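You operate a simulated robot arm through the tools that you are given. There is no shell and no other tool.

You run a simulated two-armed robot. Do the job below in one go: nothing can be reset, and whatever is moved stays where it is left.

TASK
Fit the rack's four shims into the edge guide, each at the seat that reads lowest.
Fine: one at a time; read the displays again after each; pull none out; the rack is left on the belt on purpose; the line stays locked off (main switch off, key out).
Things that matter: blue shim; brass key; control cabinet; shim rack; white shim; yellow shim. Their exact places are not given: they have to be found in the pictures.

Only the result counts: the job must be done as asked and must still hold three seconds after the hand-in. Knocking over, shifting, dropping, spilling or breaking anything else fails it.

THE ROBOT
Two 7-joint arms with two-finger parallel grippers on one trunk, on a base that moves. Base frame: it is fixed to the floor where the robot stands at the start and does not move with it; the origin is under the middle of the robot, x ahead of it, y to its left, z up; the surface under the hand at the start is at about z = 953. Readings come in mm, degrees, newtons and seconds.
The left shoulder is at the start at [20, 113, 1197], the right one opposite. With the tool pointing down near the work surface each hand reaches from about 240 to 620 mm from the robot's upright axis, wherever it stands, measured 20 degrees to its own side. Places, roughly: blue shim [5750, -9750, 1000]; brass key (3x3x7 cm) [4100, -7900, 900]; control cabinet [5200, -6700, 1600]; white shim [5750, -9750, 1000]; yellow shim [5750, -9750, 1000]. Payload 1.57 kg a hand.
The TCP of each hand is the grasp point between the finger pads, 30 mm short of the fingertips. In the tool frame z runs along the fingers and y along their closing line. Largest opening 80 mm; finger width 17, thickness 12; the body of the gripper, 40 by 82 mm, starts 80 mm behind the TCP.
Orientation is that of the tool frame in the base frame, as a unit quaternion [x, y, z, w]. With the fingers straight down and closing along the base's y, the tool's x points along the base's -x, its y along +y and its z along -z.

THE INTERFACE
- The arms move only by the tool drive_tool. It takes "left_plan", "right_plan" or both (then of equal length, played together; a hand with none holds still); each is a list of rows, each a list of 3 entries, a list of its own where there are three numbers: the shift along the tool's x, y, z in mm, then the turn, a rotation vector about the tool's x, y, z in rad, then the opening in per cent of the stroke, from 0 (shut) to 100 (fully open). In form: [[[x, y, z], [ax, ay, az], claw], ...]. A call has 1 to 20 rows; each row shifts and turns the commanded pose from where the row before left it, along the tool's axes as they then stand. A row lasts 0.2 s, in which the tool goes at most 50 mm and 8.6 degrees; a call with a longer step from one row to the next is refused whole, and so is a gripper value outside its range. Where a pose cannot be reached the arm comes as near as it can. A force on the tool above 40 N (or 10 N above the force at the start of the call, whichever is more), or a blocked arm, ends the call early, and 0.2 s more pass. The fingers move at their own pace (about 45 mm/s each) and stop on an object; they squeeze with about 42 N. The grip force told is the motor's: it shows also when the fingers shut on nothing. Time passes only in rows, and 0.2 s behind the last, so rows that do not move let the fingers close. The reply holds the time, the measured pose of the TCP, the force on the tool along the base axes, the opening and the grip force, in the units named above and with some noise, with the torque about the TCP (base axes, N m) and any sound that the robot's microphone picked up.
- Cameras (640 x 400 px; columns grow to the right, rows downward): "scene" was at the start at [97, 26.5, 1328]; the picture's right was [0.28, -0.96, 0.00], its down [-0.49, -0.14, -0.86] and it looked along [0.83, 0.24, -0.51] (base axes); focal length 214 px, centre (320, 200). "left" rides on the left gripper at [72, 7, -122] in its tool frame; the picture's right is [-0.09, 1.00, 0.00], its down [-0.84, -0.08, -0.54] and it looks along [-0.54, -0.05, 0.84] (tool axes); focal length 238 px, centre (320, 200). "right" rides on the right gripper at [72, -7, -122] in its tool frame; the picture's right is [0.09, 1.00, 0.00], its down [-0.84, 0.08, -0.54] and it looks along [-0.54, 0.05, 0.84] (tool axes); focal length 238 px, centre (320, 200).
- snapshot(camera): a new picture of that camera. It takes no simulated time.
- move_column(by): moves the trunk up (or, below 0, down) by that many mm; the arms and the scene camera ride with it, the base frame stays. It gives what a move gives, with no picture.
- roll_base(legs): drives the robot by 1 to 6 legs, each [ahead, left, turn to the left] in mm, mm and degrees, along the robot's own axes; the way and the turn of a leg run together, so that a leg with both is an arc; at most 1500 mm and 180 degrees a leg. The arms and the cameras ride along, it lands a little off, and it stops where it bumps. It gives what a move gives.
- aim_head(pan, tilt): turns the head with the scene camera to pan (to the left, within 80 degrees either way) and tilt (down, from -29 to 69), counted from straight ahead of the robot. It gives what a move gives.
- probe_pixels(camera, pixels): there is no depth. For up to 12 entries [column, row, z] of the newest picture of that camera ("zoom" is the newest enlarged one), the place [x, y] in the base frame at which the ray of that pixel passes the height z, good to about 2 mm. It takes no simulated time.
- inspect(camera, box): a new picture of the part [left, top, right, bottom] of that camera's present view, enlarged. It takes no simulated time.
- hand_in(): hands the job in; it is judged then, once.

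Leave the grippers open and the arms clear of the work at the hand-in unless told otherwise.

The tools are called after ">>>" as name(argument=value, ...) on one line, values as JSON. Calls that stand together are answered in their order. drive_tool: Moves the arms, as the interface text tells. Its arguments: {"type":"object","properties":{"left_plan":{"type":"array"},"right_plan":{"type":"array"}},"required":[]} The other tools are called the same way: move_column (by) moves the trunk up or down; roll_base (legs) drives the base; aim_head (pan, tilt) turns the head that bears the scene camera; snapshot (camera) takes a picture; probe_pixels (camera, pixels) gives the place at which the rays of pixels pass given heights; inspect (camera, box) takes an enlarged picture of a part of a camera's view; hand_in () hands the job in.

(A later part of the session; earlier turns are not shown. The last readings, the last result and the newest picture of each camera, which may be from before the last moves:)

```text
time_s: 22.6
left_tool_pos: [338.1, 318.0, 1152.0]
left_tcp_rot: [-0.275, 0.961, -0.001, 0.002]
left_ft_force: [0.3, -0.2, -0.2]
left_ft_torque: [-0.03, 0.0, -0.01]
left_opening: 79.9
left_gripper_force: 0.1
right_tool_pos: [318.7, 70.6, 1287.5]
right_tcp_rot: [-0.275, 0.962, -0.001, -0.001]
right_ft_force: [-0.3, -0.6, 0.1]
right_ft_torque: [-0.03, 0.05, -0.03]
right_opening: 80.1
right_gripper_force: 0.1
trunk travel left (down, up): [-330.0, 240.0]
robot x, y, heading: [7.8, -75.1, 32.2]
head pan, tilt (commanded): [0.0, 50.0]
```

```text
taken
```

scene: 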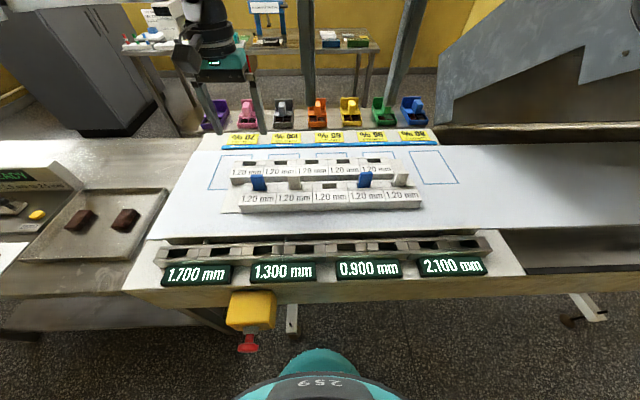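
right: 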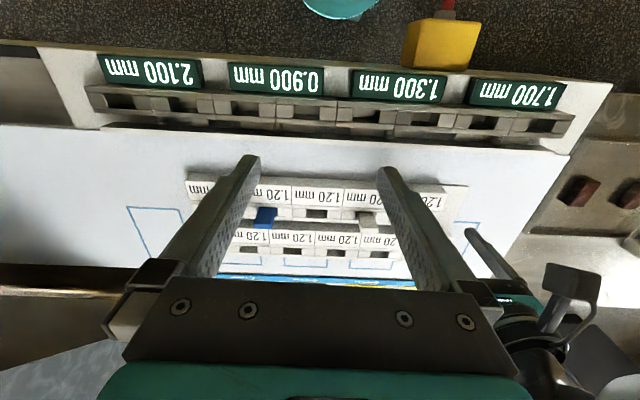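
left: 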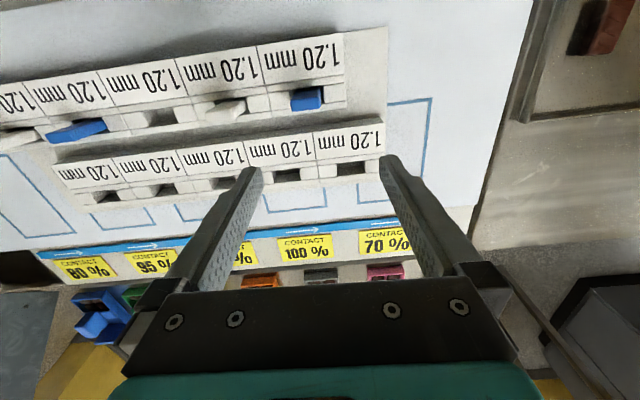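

I measure the rack's and guide's direction and pocket positions in this steadier view.

>>> inspect(camera="scene", box=[220, 150, 440, 225])

>>> probe_pixels(camera="scene", pixels=[[240, 213, 953], [421, 208.5, 953], [222, 212, 953], [410, 157, 953], [238, 160, 953], [148, 239, 960], [498, 229, 960]])

>>> inspect(camera="scene", box=[140, 220, 320, 290])

>>> inspect(camera="scene", box=[310, 220, 500, 290])

```text
2.91 times, centred on (330, 188) of scene
```

zoom: 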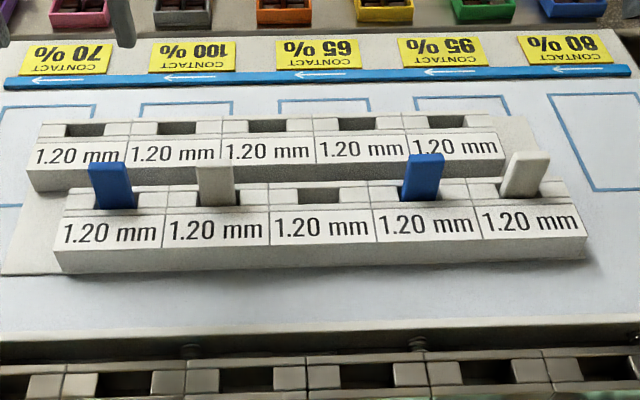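

```text
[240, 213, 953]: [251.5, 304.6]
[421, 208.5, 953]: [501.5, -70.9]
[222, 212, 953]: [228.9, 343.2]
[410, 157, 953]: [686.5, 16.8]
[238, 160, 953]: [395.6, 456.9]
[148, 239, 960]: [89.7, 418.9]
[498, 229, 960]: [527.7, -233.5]
```

```text
3.56 times, centred on (230, 255) of scene
```

zoom: 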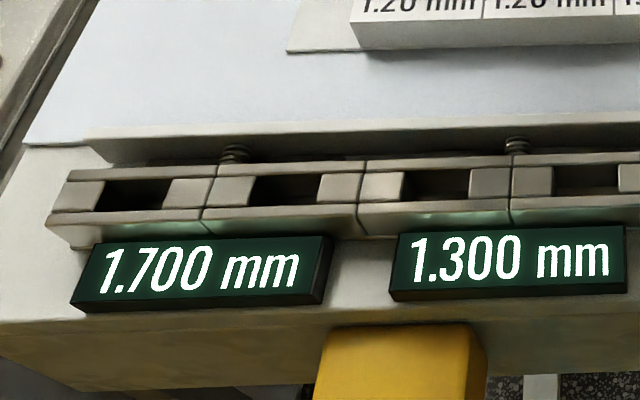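

```text
3.37 times, centred on (405, 255) of scene
```

zoom: 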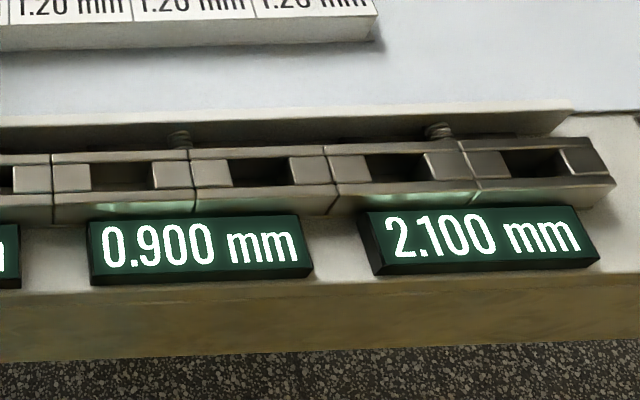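

The rack and the guide run at a normal heading of about 33.8° (robot 32°). I first use the right hand: raise nothing, go above the blue shim in slot 4 (about (478, 69)) at safe height with a 1.9° yaw correction, to look closely.

>>> drive_tool(right_plan=[[[-22, -15, 34.5], [0, 0, -0.033], 100], [[-22, -15, 34.5], [0, 0, 0], 100], [[-22, -15, 34.5], [0, 0, 0], 100], [[-22, -15, 34.5], [0, 0, 0], 100], [[-22, -15, 34.5], [0, 0, 0], 100], [[-22, -15, 34.5], [0, 0, 0], 100], [[0, 0, 0], [0, 0, 0], 100]])

>>> snapshot(camera="right")

>>> inspect(camera="right", box=[220, 90, 420, 215])

>>> snapshot(camera="scene")

```text
time_s: 24.2
left_tool_pos: [336.5, 318.8, 1151.9]
left_tcp_rot: [-0.276, 0.961, -0.001, 0.001]
left_ft_force: [0.5, -0.1, 0.6]
left_ft_torque: [0.0, 0.02, -0.03]
left_opening: 80.1
left_gripper_force: 0.0
right_tool_pos: [478.7, 68.6, 1081.1]
right_tcp_rot: [-0.291, 0.957, 0.0, 0.0]
right_ft_force: [0.1, 0.2, -0.4]
right_ft_torque: [-0.04, 0.0, -0.04]
right_opening: 79.8
right_gripper_force: 0.1
trunk travel left (down, up): [-330.0, 240.0]
robot x, y, heading: [13.2, -74.3, 32.0]
head pan, tilt (commanded): [0.0, 50.0]
```

```text
taken
```

right: 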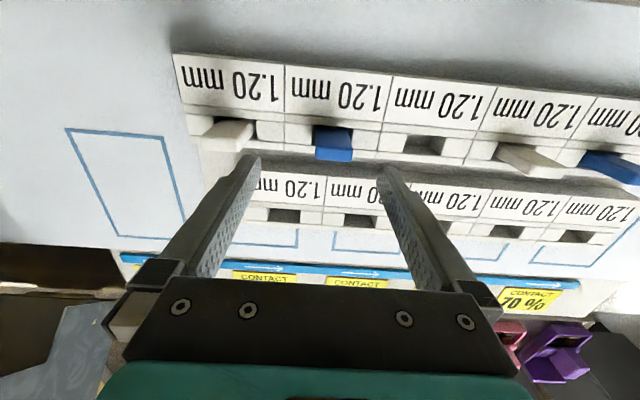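

```text
3.20 times, centred on (320, 152) of right
```

zoom: 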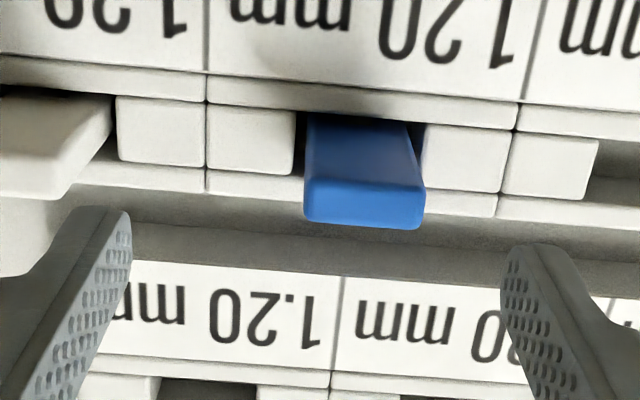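

```text
taken
```

scene: 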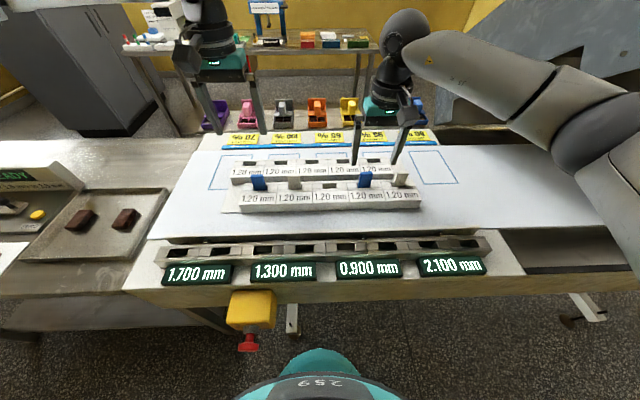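

>>> inspect(camera="scene", box=[340, 165, 420, 215])

>>> probe_pixels(camera="zoom", pixels=[[170, 75, 1000], [170, 75, 1020], [170, 75, 1030]])

>>> probe_pixels(camera="right", pixels=[[315.3, 158.9, 1020], [315.3, 158.9, 1030], [352.5, 160.1, 1020], [352.5, 160.1, 1030], [316, 146, 1020], [350.6, 146, 1020], [312.2, 143.6, 1000], [353, 143.6, 1000], [284, 176, 1000]])

```text
8.00 times, centred on (380, 190) of scene
```

zoom: 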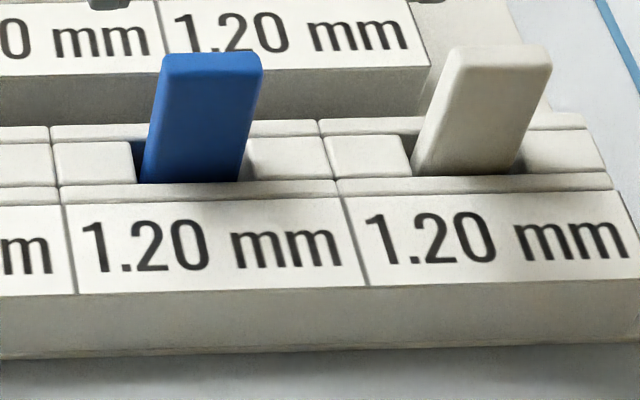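

```text
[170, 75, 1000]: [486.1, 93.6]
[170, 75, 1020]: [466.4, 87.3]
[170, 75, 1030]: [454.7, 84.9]
```

```text
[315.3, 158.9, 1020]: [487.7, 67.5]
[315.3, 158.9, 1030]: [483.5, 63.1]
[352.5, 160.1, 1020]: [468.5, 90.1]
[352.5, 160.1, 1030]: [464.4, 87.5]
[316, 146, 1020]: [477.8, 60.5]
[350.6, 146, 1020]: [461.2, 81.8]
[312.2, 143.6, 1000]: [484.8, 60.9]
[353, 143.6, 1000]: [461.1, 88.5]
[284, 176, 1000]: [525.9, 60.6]
```

I triangulate the rack's block top height using one block corner seen by both cameras.

>>> probe_pixels(camera="zoom", pixels=[[132, 143, 980], [132, 143, 990], [132, 143, 1000], [132, 143, 1010], [52, 143, 990], [52, 143, 1000], [605, 170, 980], [605, 170, 990], [605, 170, 1000]])

>>> probe_pixels(camera="right", pixels=[[354.4, 147.9, 980], [354.4, 147.9, 990], [354.4, 147.9, 1000], [354.4, 147.9, 1010], [378, 149, 990], [378, 149, 1000], [189, 134, 980], [189, 134, 990], [189, 134, 1000]])

>>> inspect(camera="right", box=[160, 40, 320, 140])

```text
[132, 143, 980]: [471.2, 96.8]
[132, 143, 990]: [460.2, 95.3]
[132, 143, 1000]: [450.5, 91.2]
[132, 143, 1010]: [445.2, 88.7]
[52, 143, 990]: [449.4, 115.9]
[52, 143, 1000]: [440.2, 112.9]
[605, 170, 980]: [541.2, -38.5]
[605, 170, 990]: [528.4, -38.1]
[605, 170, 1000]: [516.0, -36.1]
```

```text
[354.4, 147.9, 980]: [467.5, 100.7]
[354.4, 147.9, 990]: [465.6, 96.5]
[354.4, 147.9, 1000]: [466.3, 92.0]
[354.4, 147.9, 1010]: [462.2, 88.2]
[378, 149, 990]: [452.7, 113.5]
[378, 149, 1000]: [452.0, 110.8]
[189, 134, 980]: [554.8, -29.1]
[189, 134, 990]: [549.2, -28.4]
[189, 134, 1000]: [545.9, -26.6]
```

```text
4.00 times, centred on (240, 90) of right
```

zoom: 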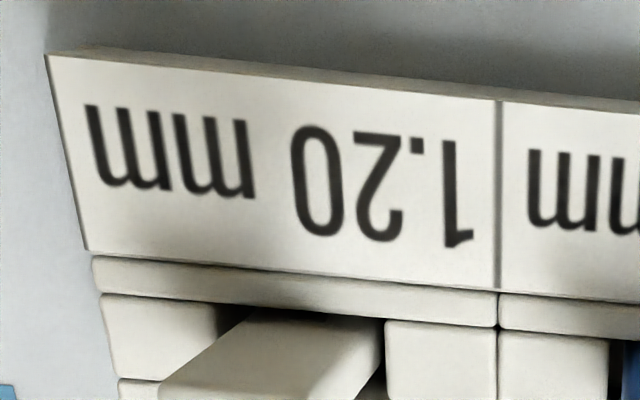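

Block tops are at z ≈ 985, tab tops at ≈ 1026. I narrow the right gripper to about 48 mm, centre it over the blue tab (9 mm to the left, 4 mm nearer) and go down to TCP z ≈ 1050.

>>> drive_tool(right_plan=[[[4, 9, 0], [0, 0, 0], 60], [[0, 0, 10], [0, 0, 0], 60], [[0, 0, 10], [0, 0, 0], 60], [[0, 0, 10], [0, 0, 0], 60], [[0, 0, 0], [0, 0, 0], 60]])

>>> snapshot(camera="right")

>>> inspect(camera="right", box=[240, 120, 400, 220])

>>> inspect(camera="scene", box=[330, 155, 430, 215])

```text
time_s: 25.4
left_tool_pos: [336.9, 317.8, 1152.1]
left_tcp_rot: [-0.276, 0.961, 0.0, 0.0]
left_ft_force: [-0.3, -0.3, 0.1]
left_ft_torque: [0.0, -0.02, 0.0]
left_opening: 80.0
left_gripper_force: 0.1
right_tool_pos: [469.5, 74.5, 1048.7]
right_tcp_rot: [-0.291, 0.957, 0.0, 0.001]
right_ft_force: [0.5, 0.2, -0.1]
right_ft_torque: [0.0, 0.0, 0.0]
right_opening: 48.0
right_gripper_force: 0.1
trunk travel left (down, up): [-330.0, 240.0]
robot x, y, heading: [12.9, -78.5, 31.9]
head pan, tilt (commanded): [0.0, 50.0]
```

```text
taken
```

right: 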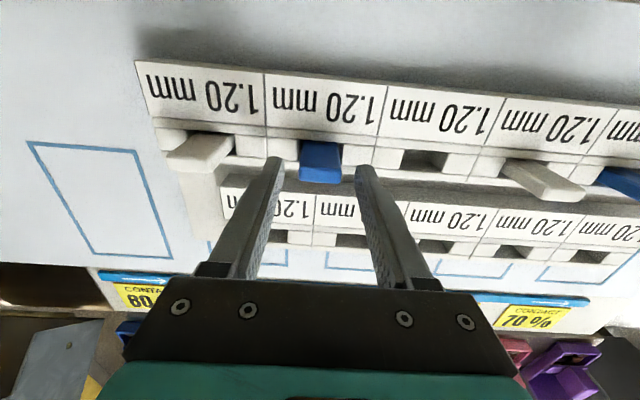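

```text
4.00 times, centred on (320, 170) of right
```

zoom: 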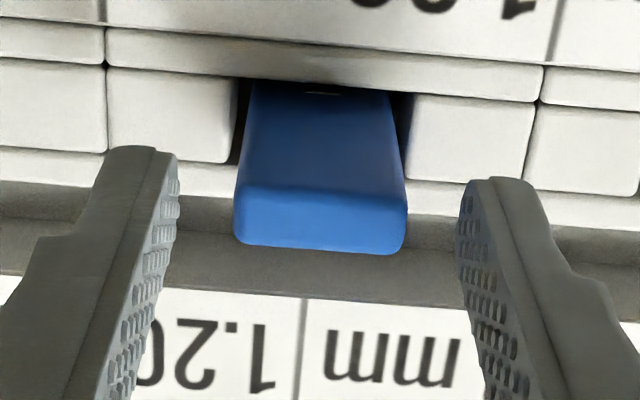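

```text
6.40 times, centred on (380, 185) of scene
```

zoom: 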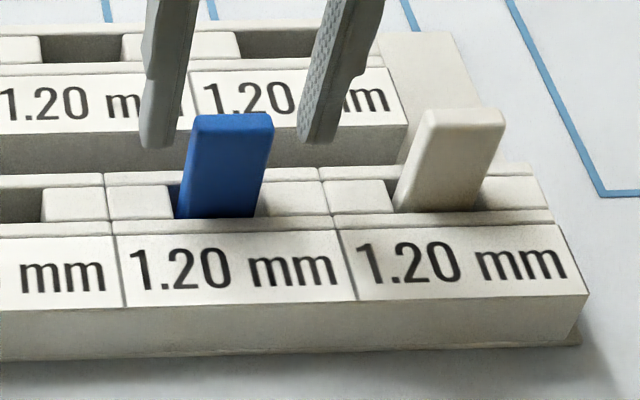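

Centred within about 0.5 mm. I go down 26 mm more with the fingers open around the tab (tips at about z 993, above the block tops).

>>> drive_tool(right_plan=[[[0, 0, 9], [0, 0, 0], 60], [[0, 0, 9], [0, 0, 0], 60], [[0, 0, 8], [0, 0, 0], 60], [[0, 0, 0], [0, 0, 0], 60]])

>>> inspect(camera="right", box=[240, 120, 400, 220])

>>> inspect(camera="scene", box=[330, 155, 430, 215])

```text
time_s: 26.4
left_tool_pos: [336.1, 316.9, 1152.9]
left_tcp_rot: [-0.276, 0.961, 0.0, 0.001]
left_ft_force: [0.3, 1.1, -0.1]
left_ft_torque: [0.03, 0.05, -0.01]
left_opening: 80.1
left_gripper_force: 0.1
right_tool_pos: [469.7, 75.3, 1024.2]
right_tcp_rot: [-0.291, 0.957, 0.0, 0.0]
right_ft_force: [1.1, 0.5, 0.5]
right_ft_torque: [0.02, -0.03, -0.01]
right_opening: 48.2
right_gripper_force: 0.0
trunk travel left (down, up): [-330.0, 240.0]
robot x, y, heading: [14.8, -77.3, 31.9]
head pan, tilt (commanded): [0.0, 50.0]
```

```text
4.00 times, centred on (320, 170) of right
```

zoom: 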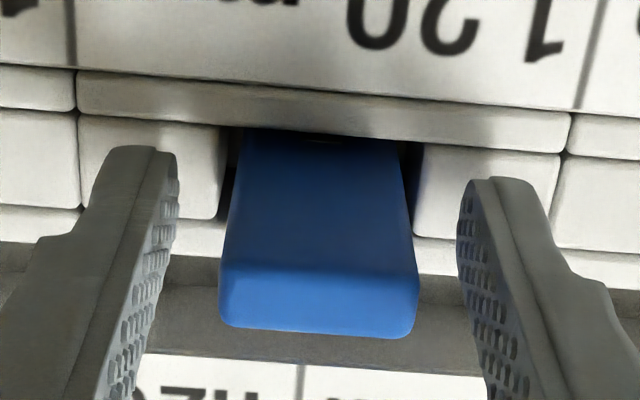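

```text
6.40 times, centred on (380, 185) of scene
```

zoom: 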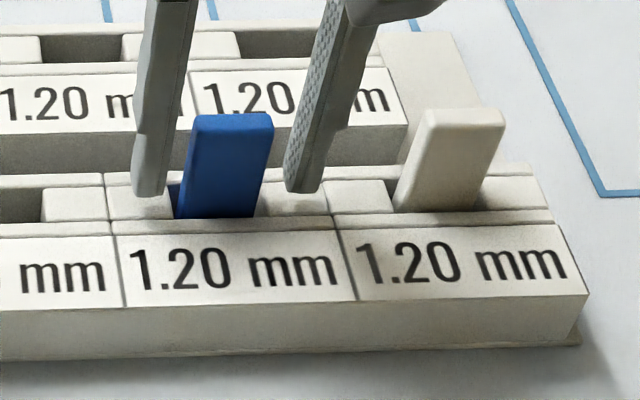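

I lower 3 mm more and close to 33.6 mm opening, then check.

>>> drive_tool(right_plan=[[[0, 0, 3], [0, 0, 0], 42], [[0, 0, 0], [0, 0, 0], 42], [[0, 0, 0], [0, 0, 0], 42]])

>>> inspect(camera="right", box=[240, 120, 400, 220])

```text
time_s: 27.2
left_tool_pos: [336.4, 317.6, 1152.4]
left_tcp_rot: [-0.276, 0.961, -0.001, 0.001]
left_ft_force: [0.3, -0.2, 0.2]
left_ft_torque: [0.03, 0.01, 0.0]
left_opening: 79.8
left_gripper_force: 0.1
right_tool_pos: [469.4, 74.4, 1021.1]
right_tcp_rot: [-0.291, 0.957, 0.0, 0.0]
right_ft_force: [0.0, 0.2, 0.0]
right_ft_torque: [0.02, -0.02, 0.01]
right_opening: 33.8
right_gripper_force: 0.1
trunk travel left (down, up): [-330.0, 240.0]
robot x, y, heading: [12.3, -77.5, 32.1]
head pan, tilt (commanded): [0.0, 50.0]
```

```text
4.00 times, centred on (320, 170) of right
```

zoom: 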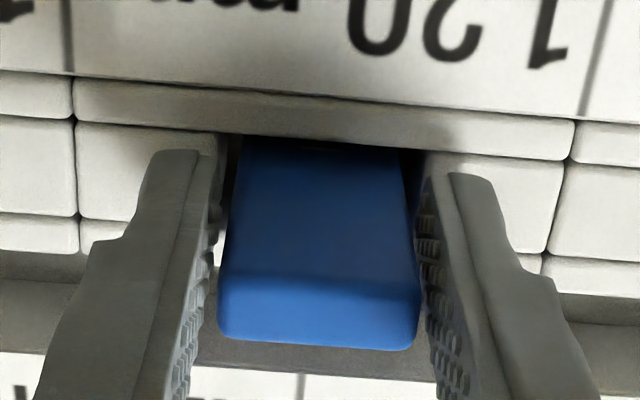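

The tab sits about 0.7 mm towards the image's right; I shift by that and close on the tab.

>>> drive_tool(right_plan=[[[0, 0.7, 0], [0, 0, 0], 40], [[0, 0, 0], [0, 0, 0], 36], [[0, 0, 0], [0, 0, 0], 30], [[0, 0, 0], [0, 0, 0], 10], [[0, 0, 0], [0, 0, 0], 10]])

>>> inspect(camera="right", box=[240, 120, 400, 220])

>>> inspect(camera="scene", box=[220, 150, 440, 225])

```text
time_s: 28.4
left_tool_pos: [336.4, 318.3, 1152.5]
left_tcp_rot: [-0.277, 0.961, -0.001, 0.001]
left_ft_force: [-0.1, -0.1, -0.3]
left_ft_torque: [0.02, -0.01, 0.02]
left_opening: 80.2
left_gripper_force: 0.1
right_tool_pos: [468.1, 75.8, 1022.1]
right_tcp_rot: [-0.291, 0.957, -0.001, 0.0]
right_ft_force: [0.6, -2.3, 0.0]
right_ft_torque: [-0.06, -0.06, -0.01]
right_opening: 29.1
right_gripper_force: 38.9
trunk travel left (down, up): [-330.0, 240.0]
robot x, y, heading: [15.8, -77.5, 32.2]
head pan, tilt (commanded): [0.0, 50.0]
```

```text
4.00 times, centred on (320, 170) of right
```

zoom: 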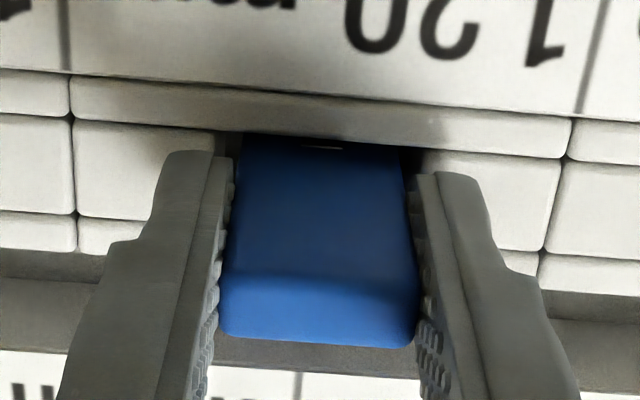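

```text
2.91 times, centred on (330, 188) of scene
```

zoom: 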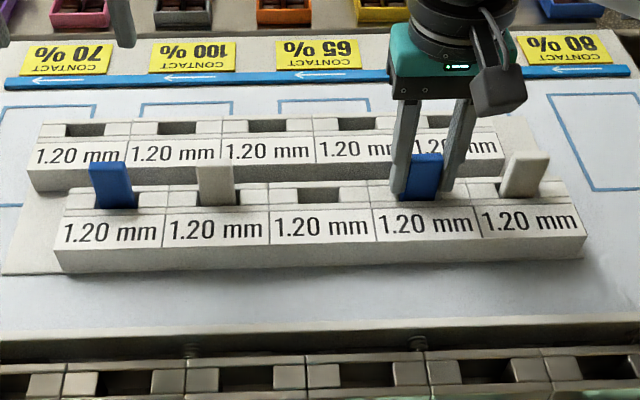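

Gripped at 29.1 mm with only 2.3 N side force. I lift slowly and watch the force.

>>> drive_tool(right_plan=[[[0, 0, -4], [0, 0, 0], 10], [[0, 0, -5], [0, 0, 0], 10], [[0, 0, -5], [0, 0, 0], 10], [[0, 0, 0], [0, 0, 0], 10]])

>>> inspect(camera="scene", box=[220, 150, 440, 225])

```text
time_s: 29.4
left_tool_pos: [336.9, 317.7, 1152.3]
left_tcp_rot: [-0.276, 0.961, -0.001, 0.001]
left_ft_force: [0.4, 0.2, -0.5]
left_ft_torque: [0.02, 0.01, 0.02]
left_opening: 80.1
left_gripper_force: 0.1
right_tool_pos: [469.3, 75.4, 1034.5]
right_tcp_rot: [-0.291, 0.957, 0.0, -0.001]
right_ft_force: [-0.4, -1.3, -0.7]
right_ft_torque: [0.01, 0.0, 0.02]
right_opening: 28.7
right_gripper_force: 38.2
trunk travel left (down, up): [-330.0, 240.0]
robot x, y, heading: [11.3, -80.3, 32.1]
head pan, tilt (commanded): [0.0, 50.0]
```

```text
2.91 times, centred on (330, 188) of scene
```

zoom: 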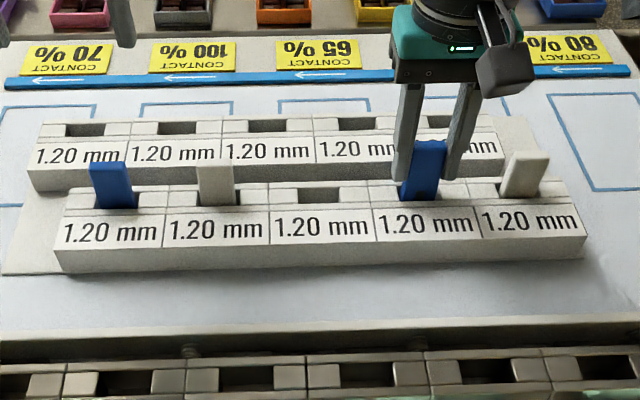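

The shim comes up freely. I lift it further to TCP z ≈ 1110 and look at its whole shape.

>>> drive_tool(right_plan=[[[0, 0, -15], [0, 0, 0], 10], [[0, 0, -20], [0, 0, 0], 10], [[0, 0, -20], [0, 0, 0], 10], [[0, 0, -20], [0, 0, 0], 10], [[0, 0, 0], [0, 0, 0], 10]])

>>> snapshot(camera="right")

>>> inspect(camera="scene", box=[340, 110, 440, 210])

>>> inspect(camera="right", box=[240, 100, 400, 220])

```text
time_s: 30.6
left_tool_pos: [336.5, 317.0, 1153.0]
left_tcp_rot: [-0.275, 0.961, -0.001, 0.001]
left_ft_force: [-0.6, -0.2, -1.1]
left_ft_torque: [-0.01, 0.01, -0.01]
left_opening: 79.8
left_gripper_force: 0.0
right_tool_pos: [469.1, 74.6, 1109.8]
right_tcp_rot: [-0.291, 0.957, 0.0, 0.0]
right_ft_force: [-0.1, 0.6, -1.2]
right_ft_torque: [-0.02, 0.0, -0.01]
right_opening: 29.1
right_gripper_force: 39.0
trunk travel left (down, up): [-330.0, 240.0]
robot x, y, heading: [14.3, -78.5, 32.1]
head pan, tilt (commanded): [0.0, 50.0]
```

```text
taken
```

right: 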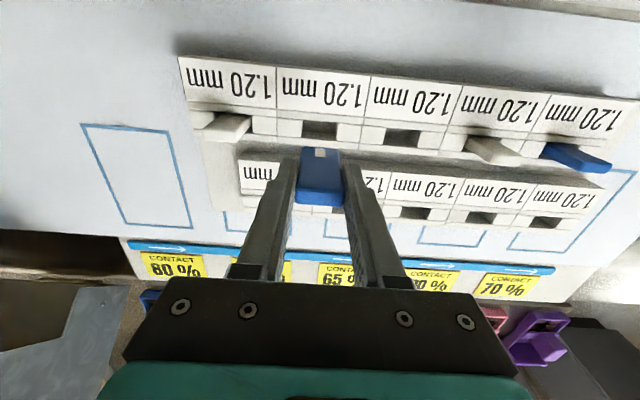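

```text
4.00 times, centred on (390, 160) of scene
```

zoom: 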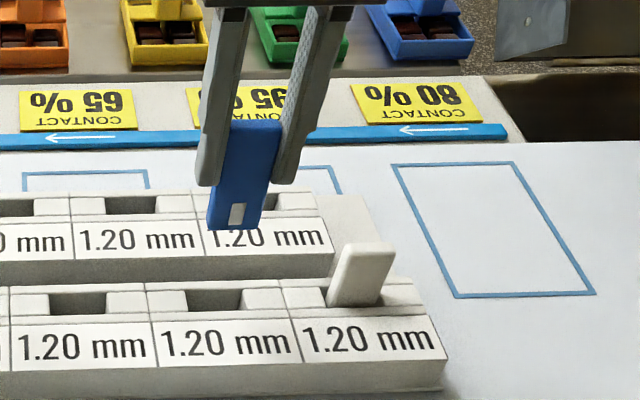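

```text
3.33 times, centred on (320, 160) of right
```

zoom: 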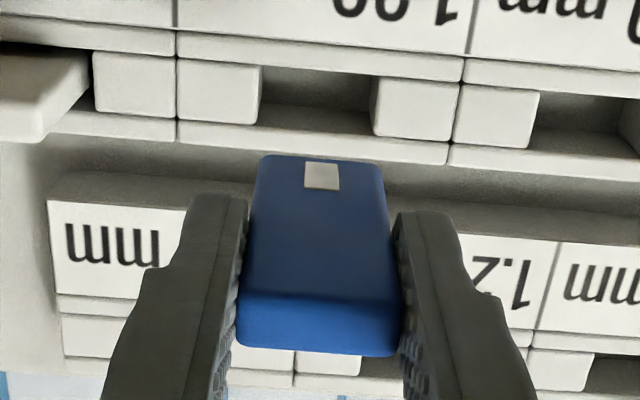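

The shim has a small grey patch near its bottom on the robot-facing side. I zoom onto it to see whether anything is written there.

>>> inspect(camera="right", box=[295, 140, 355, 178])

>>> inspect(camera="scene", box=[365, 135, 425, 173])

>>> inspect(camera="scene", box=[0, 140, 180, 260])

```text
10.53 times, centred on (325, 159) of right
```

zoom: 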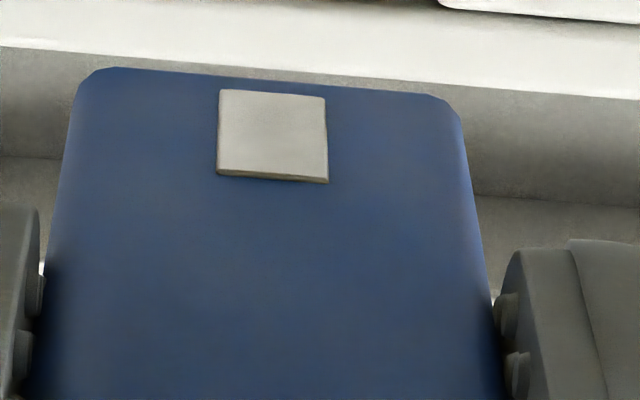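

```text
10.53 times, centred on (395, 154) of scene
```

zoom: 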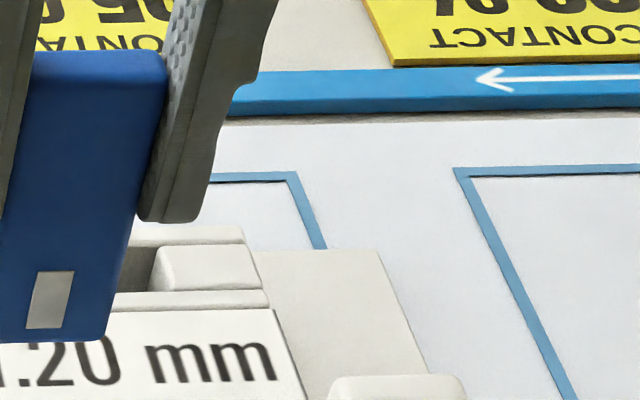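

```text
3.33 times, centred on (90, 200) of scene
```

zoom: 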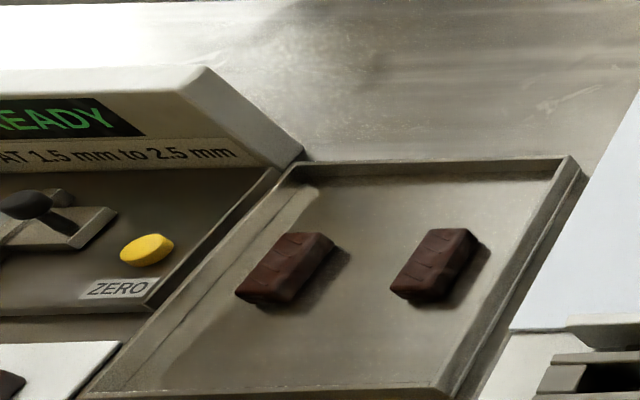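

The patch is a small metal plate, on the side facing the robot; I keep that orientation. Shim bottom is about 57 mm under the TCP. Now I measure the guide pockets; first probes at some heights.

>>> snapshot(camera="scene")

>>> probe_pixels(camera="scene", pixels=[[178.9, 253, 975], [219.6, 251.6, 975], [262.9, 250.2, 975], [305, 248.8, 975], [346.2, 247.6, 975], [386.6, 246.4, 975], [427.3, 244.9, 975], [467.9, 244, 975], [346.2, 247.6, 985], [386.6, 246.4, 985], [346.2, 247.6, 965]])

>>> snapshot(camera="left")

```text
taken
```

scene: 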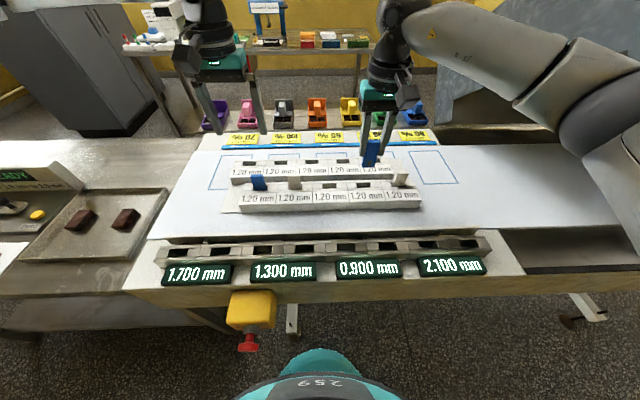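

```text
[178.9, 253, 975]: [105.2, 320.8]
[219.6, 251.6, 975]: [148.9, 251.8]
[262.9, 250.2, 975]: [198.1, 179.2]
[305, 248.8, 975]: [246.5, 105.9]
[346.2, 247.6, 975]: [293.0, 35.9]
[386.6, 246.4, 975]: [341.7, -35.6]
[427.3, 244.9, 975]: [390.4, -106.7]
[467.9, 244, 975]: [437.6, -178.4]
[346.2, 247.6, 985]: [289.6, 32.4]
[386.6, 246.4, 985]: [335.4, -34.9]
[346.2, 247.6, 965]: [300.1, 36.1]
```

```text
taken
```

left: 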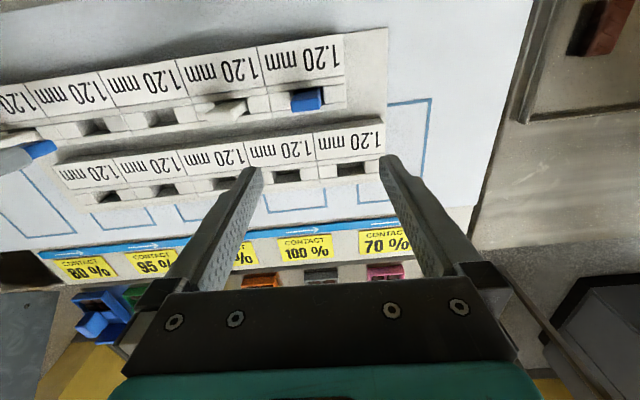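

Pocket pitch is about 86 mm, guide normal heading 33.7°. I carry the blue shim back over the guide to pocket 6 (second pocket of the 0.900 seat), staying at z ≈ 1110.

>>> drive_tool(right_plan=[[[34, -3.7, 0], [0, 0, 0], 10], [[34, -3.7, 0], [0, 0, 0], 10], [[34, -3.7, 0], [0, 0, 0], 10], [[34, -3.7, 0], [0, 0, 0], 10], [[34, -3.7, 0], [0, 0, 0], 10], [[0, 0, 0], [0, 0, 0], 10]])

>>> snapshot(camera="right")

>>> snapshot(camera="scene")

>>> inspect(camera="right", box=[220, 80, 420, 205])

```text
time_s: 32.0
left_tool_pos: [336.0, 316.9, 1152.9]
left_tcp_rot: [-0.275, 0.961, -0.001, 0.002]
left_ft_force: [0.3, 0.4, 0.5]
left_ft_torque: [0.03, -0.03, 0.0]
left_opening: 79.9
left_gripper_force: 0.2
right_tool_pos: [339.1, -35.5, 1109.9]
right_tcp_rot: [-0.291, 0.957, 0.0, 0.001]
right_ft_force: [-0.1, 0.3, -0.5]
right_ft_torque: [0.0, 0.01, 0.03]
right_opening: 29.0
right_gripper_force: 39.3
trunk travel left (down, up): [-330.0, 240.0]
robot x, y, heading: [15.0, -81.1, 32.2]
head pan, tilt (commanded): [0.0, 50.0]
```

```text
taken
```

right: 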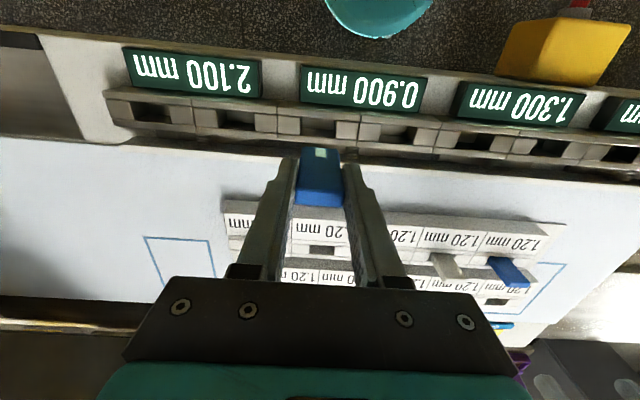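

```text
taken
```

scene: 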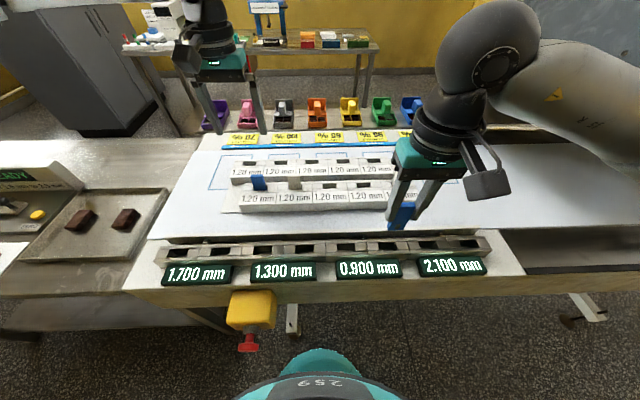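

```text
3.20 times, centred on (320, 142) of right
```

zoom: 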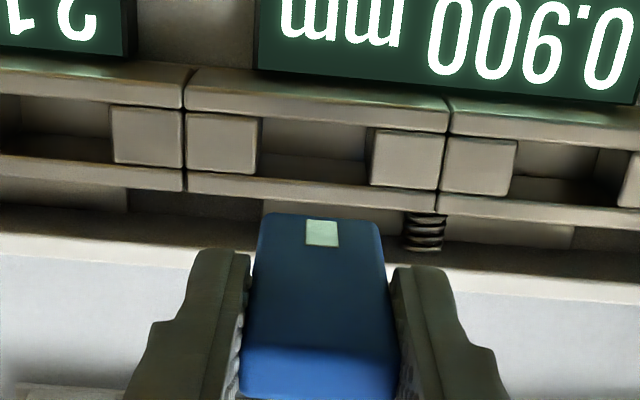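

I triangulate the guide's top height with the seam between the 0.900 and 2.100 seats.

>>> inspect(camera="scene", box=[330, 225, 430, 285])

>>> probe_pixels(camera="right", pixels=[[277.5, 133.3, 955], [277.5, 133.3, 965], [277.5, 133.3, 975], [277.5, 133.3, 985], [277.2, 113.9, 955], [277.2, 113.9, 965], [277.2, 113.9, 975], [277.2, 113.9, 985]])

>>> probe_pixels(camera="scene", pixels=[[406.8, 242.2, 955], [406.8, 242.2, 965], [406.8, 242.2, 975], [406.8, 242.2, 985], [407.7, 250, 955], [407.7, 250, 965], [407.7, 250, 975], [407.7, 250, 985]])

```text
6.40 times, centred on (380, 255) of scene
```

zoom: 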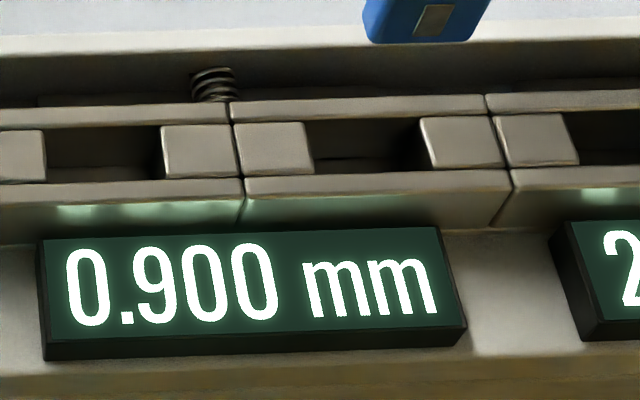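

```text
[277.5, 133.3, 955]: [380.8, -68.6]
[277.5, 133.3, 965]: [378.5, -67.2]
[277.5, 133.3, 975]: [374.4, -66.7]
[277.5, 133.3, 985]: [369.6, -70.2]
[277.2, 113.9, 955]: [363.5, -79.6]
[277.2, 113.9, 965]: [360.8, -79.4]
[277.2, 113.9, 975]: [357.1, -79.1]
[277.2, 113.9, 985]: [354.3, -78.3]
```

```text
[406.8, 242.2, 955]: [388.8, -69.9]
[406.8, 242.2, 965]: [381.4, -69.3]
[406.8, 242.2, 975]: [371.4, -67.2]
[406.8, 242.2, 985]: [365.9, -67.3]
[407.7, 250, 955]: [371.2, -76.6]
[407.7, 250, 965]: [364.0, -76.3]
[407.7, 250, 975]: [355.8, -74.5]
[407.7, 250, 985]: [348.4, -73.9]
```

>>> probe_pixels(camera="right", pixels=[[318.3, 125.4, 971], [300.9, 125.4, 971], [335.6, 125.4, 971], [318.3, 114.5, 971], [318.3, 136.5, 971], [318.3, 148, 1053]])

>>> probe_pixels(camera="zoom", pixels=[[310, 150, 971], [422, 142, 971], [366, 146, 971], [366, 121, 971], [366, 172, 971]])

```text
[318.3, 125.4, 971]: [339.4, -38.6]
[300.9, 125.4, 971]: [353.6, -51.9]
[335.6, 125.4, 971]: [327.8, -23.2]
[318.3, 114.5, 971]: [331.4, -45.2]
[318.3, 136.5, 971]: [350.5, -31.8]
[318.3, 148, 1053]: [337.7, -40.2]
```

```text
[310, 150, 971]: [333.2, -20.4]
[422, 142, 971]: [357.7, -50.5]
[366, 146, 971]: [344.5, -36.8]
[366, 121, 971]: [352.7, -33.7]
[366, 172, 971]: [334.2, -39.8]
```

Guide top is at z ≈ 971; pocket 6 centre lies about 2.7 mm to the right of my shim, depthwise about right. I shift and go down to have the shim's bottom just above the guide top.

>>> drive_tool(right_plan=[[[-0.5, -2.7, 0], [0, 0, 0], 10], [[0, 0, 24], [0, 0, 0], 10], [[0, 0, 24], [0, 0, 0], 10], [[0, 0, 22], [0, 0, 0], 10], [[0, 0, 0], [0, 0, 0], 10]])

>>> snapshot(camera="right")

>>> inspect(camera="right", box=[240, 80, 400, 180])

>>> inspect(camera="scene", box=[330, 205, 430, 265])

```text
time_s: 33.2
left_tool_pos: [337.4, 317.9, 1152.5]
left_tcp_rot: [-0.276, 0.961, -0.001, 0.001]
left_ft_force: [0.1, -0.4, 0.1]
left_ft_torque: [-0.03, 0.0, 0.0]
left_opening: 79.8
left_gripper_force: 0.1
right_tool_pos: [339.1, -37.1, 1040.3]
right_tcp_rot: [-0.29, 0.957, 0.0, 0.0]
right_ft_force: [-1.0, -1.2, -0.1]
right_ft_torque: [0.01, 0.03, -0.02]
right_opening: 28.9
right_gripper_force: 38.6
trunk travel left (down, up): [-330.0, 240.0]
robot x, y, heading: [10.3, -76.2, 32.1]
head pan, tilt (commanded): [0.0, 50.0]
```

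```text
taken
```

right: 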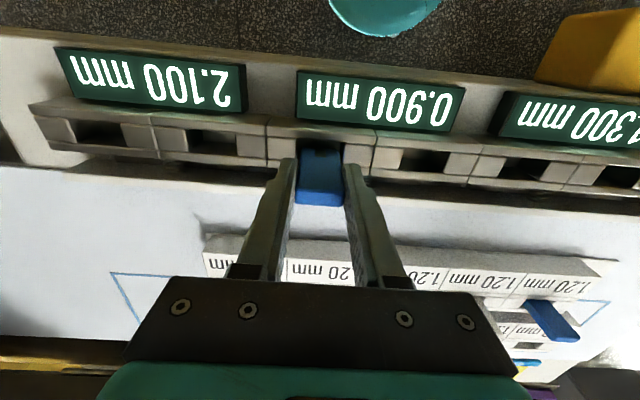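

```text
4.00 times, centred on (320, 130) of right
```

zoom: 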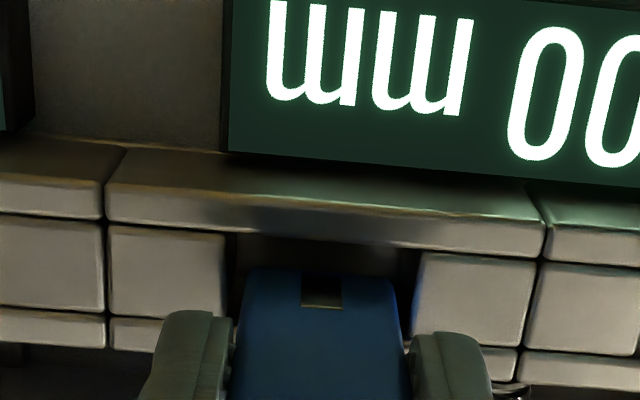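

```text
6.40 times, centred on (380, 235) of scene
```

zoom: 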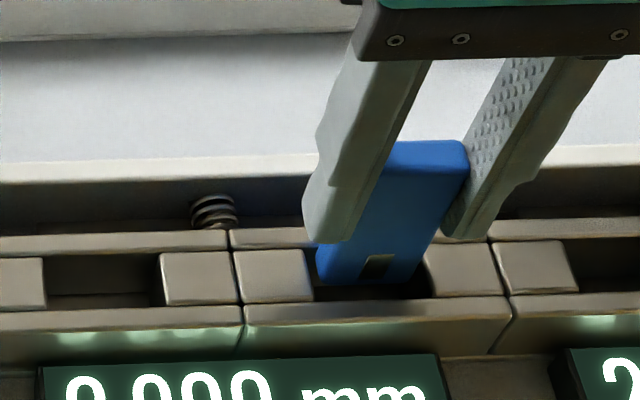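

In the picture the shim is centred sideways; depthwise it should go 1.9 mm away from the robot. I correct that and lower 22 mm in small steps, watching force.

>>> drive_tool(right_plan=[[[-1.9, 0, 0], [0, 0, 0], 10], [[0, 0, 5], [0, 0, 0], 10], [[0, 0, 5], [0, 0, 0], 10], [[0, 0, 4], [0, 0, 0], 10], [[0, 0, 4], [0, 0, 0], 10], [[0, 0, 4], [0, 0, 0], 10], [[0, 0, 0], [0, 0, 0], 10]])

>>> inspect(camera="right", box=[240, 80, 400, 180])

>>> inspect(camera="scene", box=[330, 205, 430, 265])

```text
time_s: 34.8
left_tool_pos: [334.3, 317.2, 1152.6]
left_tcp_rot: [-0.276, 0.961, -0.001, 0.002]
left_ft_force: [-0.5, -0.8, 0.4]
left_ft_torque: [0.03, 0.0, -0.02]
left_opening: 79.8
left_gripper_force: 0.1
right_tool_pos: [340.1, -35.4, 1017.2]
right_tcp_rot: [-0.29, 0.957, -0.001, 0.0]
right_ft_force: [-9.4, -5.8, 5.6]
right_ft_torque: [-0.16, 0.34, 0.07]
right_opening: 28.8
right_gripper_force: 38.6
trunk travel left (down, up): [-330.0, 240.0]
robot x, y, heading: [13.7, -77.0, 32.1]
head pan, tilt (commanded): [0.0, 50.0]
```

```text
4.00 times, centred on (320, 130) of right
```

zoom: 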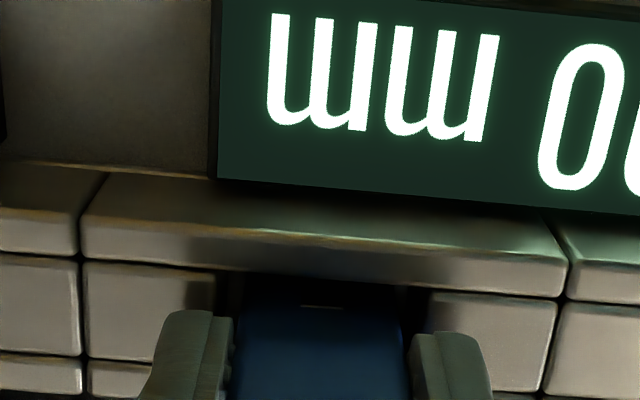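

```text
6.40 times, centred on (380, 235) of scene
```

zoom: 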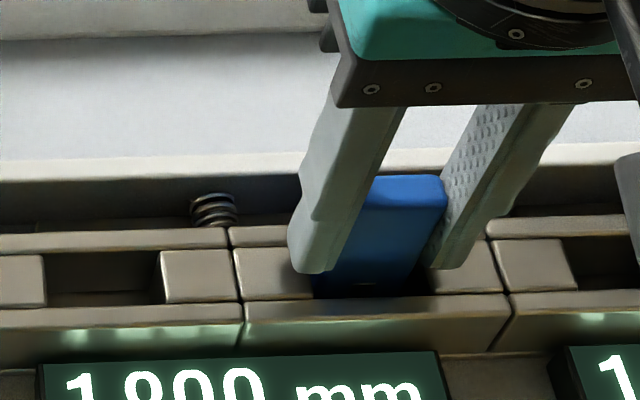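

The displays are changing, and a force of about 11 N towards the robot shows. I read all the displays.

>>> snapshot(camera="scene")

>>> inspect(camera="scene", box=[140, 220, 500, 290])

```text
taken
```

scene: 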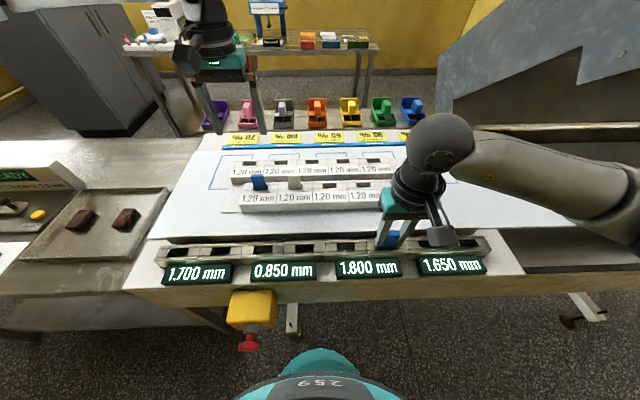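

```text
1.78 times, centred on (320, 255) of scene
```

zoom: 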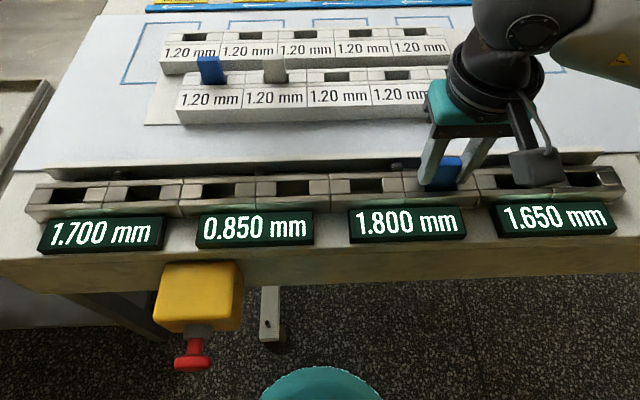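

The readings are now 1.700, 0.850, 1.800, 1.650: the seat went up by 0.9 and its neighbours down by 0.45. The shim isn't at the bottom yet and presses on the far wall, so I ease 1 mm towards the robot and check the force.

>>> drive_tool(right_plan=[[[1.0, 0, 0], [0, 0, 0], 10], [[0, 0, 0], [0, 0, 0], 10]])

```text
time_s: 35.4
left_tool_pos: [336.6, 317.0, 1152.4]
left_tcp_rot: [-0.276, 0.961, 0.0, 0.001]
left_ft_force: [0.3, 0.5, 0.6]
left_ft_torque: [-0.01, 0.02, 0.01]
left_opening: 79.9
left_gripper_force: 0.0
right_tool_pos: [340.8, -35.1, 1017.8]
right_tcp_rot: [-0.291, 0.957, 0.0, 0.001]
right_ft_force: [-5.0, -1.7, 1.1]
right_ft_torque: [-0.03, 0.22, 0.03]
right_opening: 28.8
right_gripper_force: 39.0
trunk travel left (down, up): [-330.0, 240.0]
robot x, y, heading: [12.6, -75.3, 32.0]
head pan, tilt (commanded): [0.0, 50.0]
```

>>> drive_tool(right_plan=[[[1.0, 0, 0], [0, 0, 0], 10], [[0, 0, 0], [0, 0, 0], 10]])

```text
time_s: 36.0
left_tool_pos: [337.5, 318.2, 1153.0]
left_tcp_rot: [-0.275, 0.961, 0.0, 0.001]
left_ft_force: [-0.6, 0.7, -0.1]
left_ft_torque: [0.0, -0.01, 0.0]
left_opening: 80.0
left_gripper_force: 0.0
right_tool_pos: [339.8, -36.3, 1017.5]
right_tcp_rot: [-0.29, 0.957, 0.0, 0.001]
right_ft_force: [-1.3, 0.4, -0.4]
right_ft_torque: [0.01, 0.02, 0.01]
right_opening: 29.1
right_gripper_force: 38.7
trunk travel left (down, up): [-330.0, 240.0]
robot x, y, heading: [15.0, -76.4, 32.2]
head pan, tilt (commanded): [0.0, 50.0]
```

Free of force now. I lower in 2 mm steps to the pocket floor.

>>> drive_tool(right_plan=[[[0, 0, 2], [0, 0, 0], 10], [[0, 0, 2], [0, 0, 0], 10], [[0, 0, 2], [0, 0, 0], 10], [[0, 0, 0], [0, 0, 0], 10]])

>>> inspect(camera="scene", box=[330, 205, 430, 265])

```text
time_s: 37.0
left_tool_pos: [335.2, 315.7, 1153.2]
left_tcp_rot: [-0.276, 0.961, -0.001, 0.002]
left_ft_force: [0.6, -0.7, 0.1]
left_ft_torque: [-0.01, -0.01, -0.01]
left_opening: 80.0
left_gripper_force: 0.1
right_tool_pos: [341.0, -36.4, 1014.9]
right_tcp_rot: [-0.291, 0.957, 0.001, 0.004]
right_ft_force: [-5.7, -5.7, 16.6]
right_ft_torque: [-0.31, 0.28, 0.02]
right_opening: 29.2
right_gripper_force: 38.6
trunk travel left (down, up): [-330.0, 240.0]
robot x, y, heading: [13.0, -77.0, 31.8]
head pan, tilt (commanded): [0.0, 50.0]
stopped in row 4 (right hand): the force on the tool passed its limit at 42 N (the readings are from after the stop); the commanded pose is now the measured one
```

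```text
6.40 times, centred on (380, 235) of scene
```

zoom: 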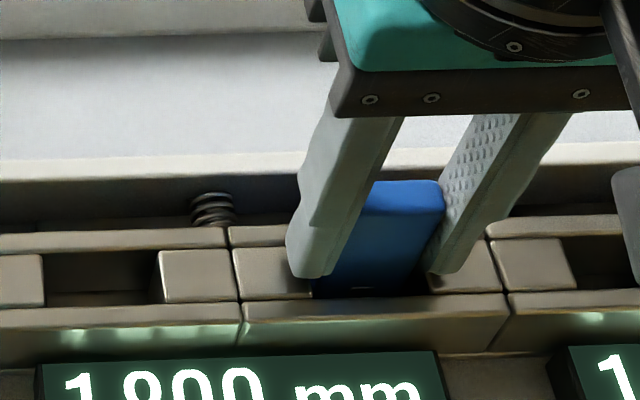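

The shim met resistance at TCP z ≈ 1015. I check with both cameras how deep it sits.

>>> inspect(camera="right", box=[240, 100, 400, 200])

>>> inspect(camera="scene", box=[140, 220, 500, 290])

>>> inspect(camera="scene", box=[370, 225, 410, 255])

```text
4.00 times, centred on (320, 150) of right
```

zoom: 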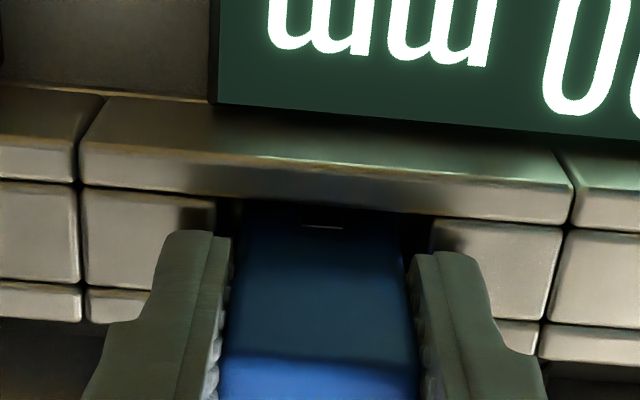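

```text
1.78 times, centred on (320, 255) of scene
```

zoom: 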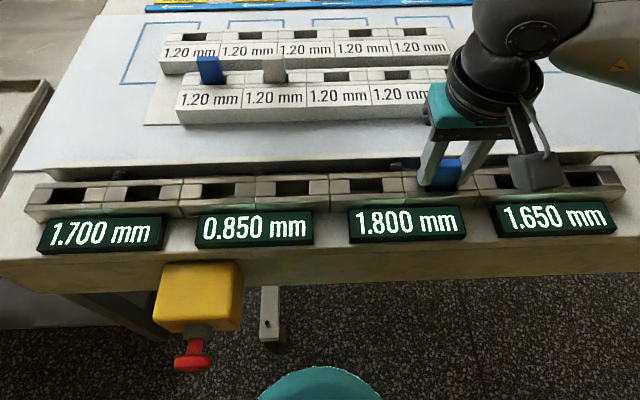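

```text
13.33 times, centred on (390, 240) of scene
```

zoom: 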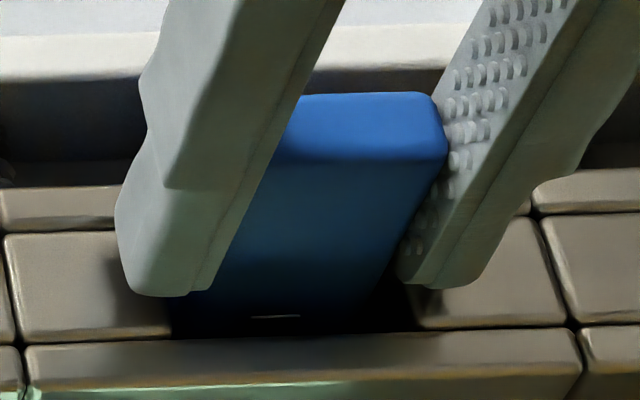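

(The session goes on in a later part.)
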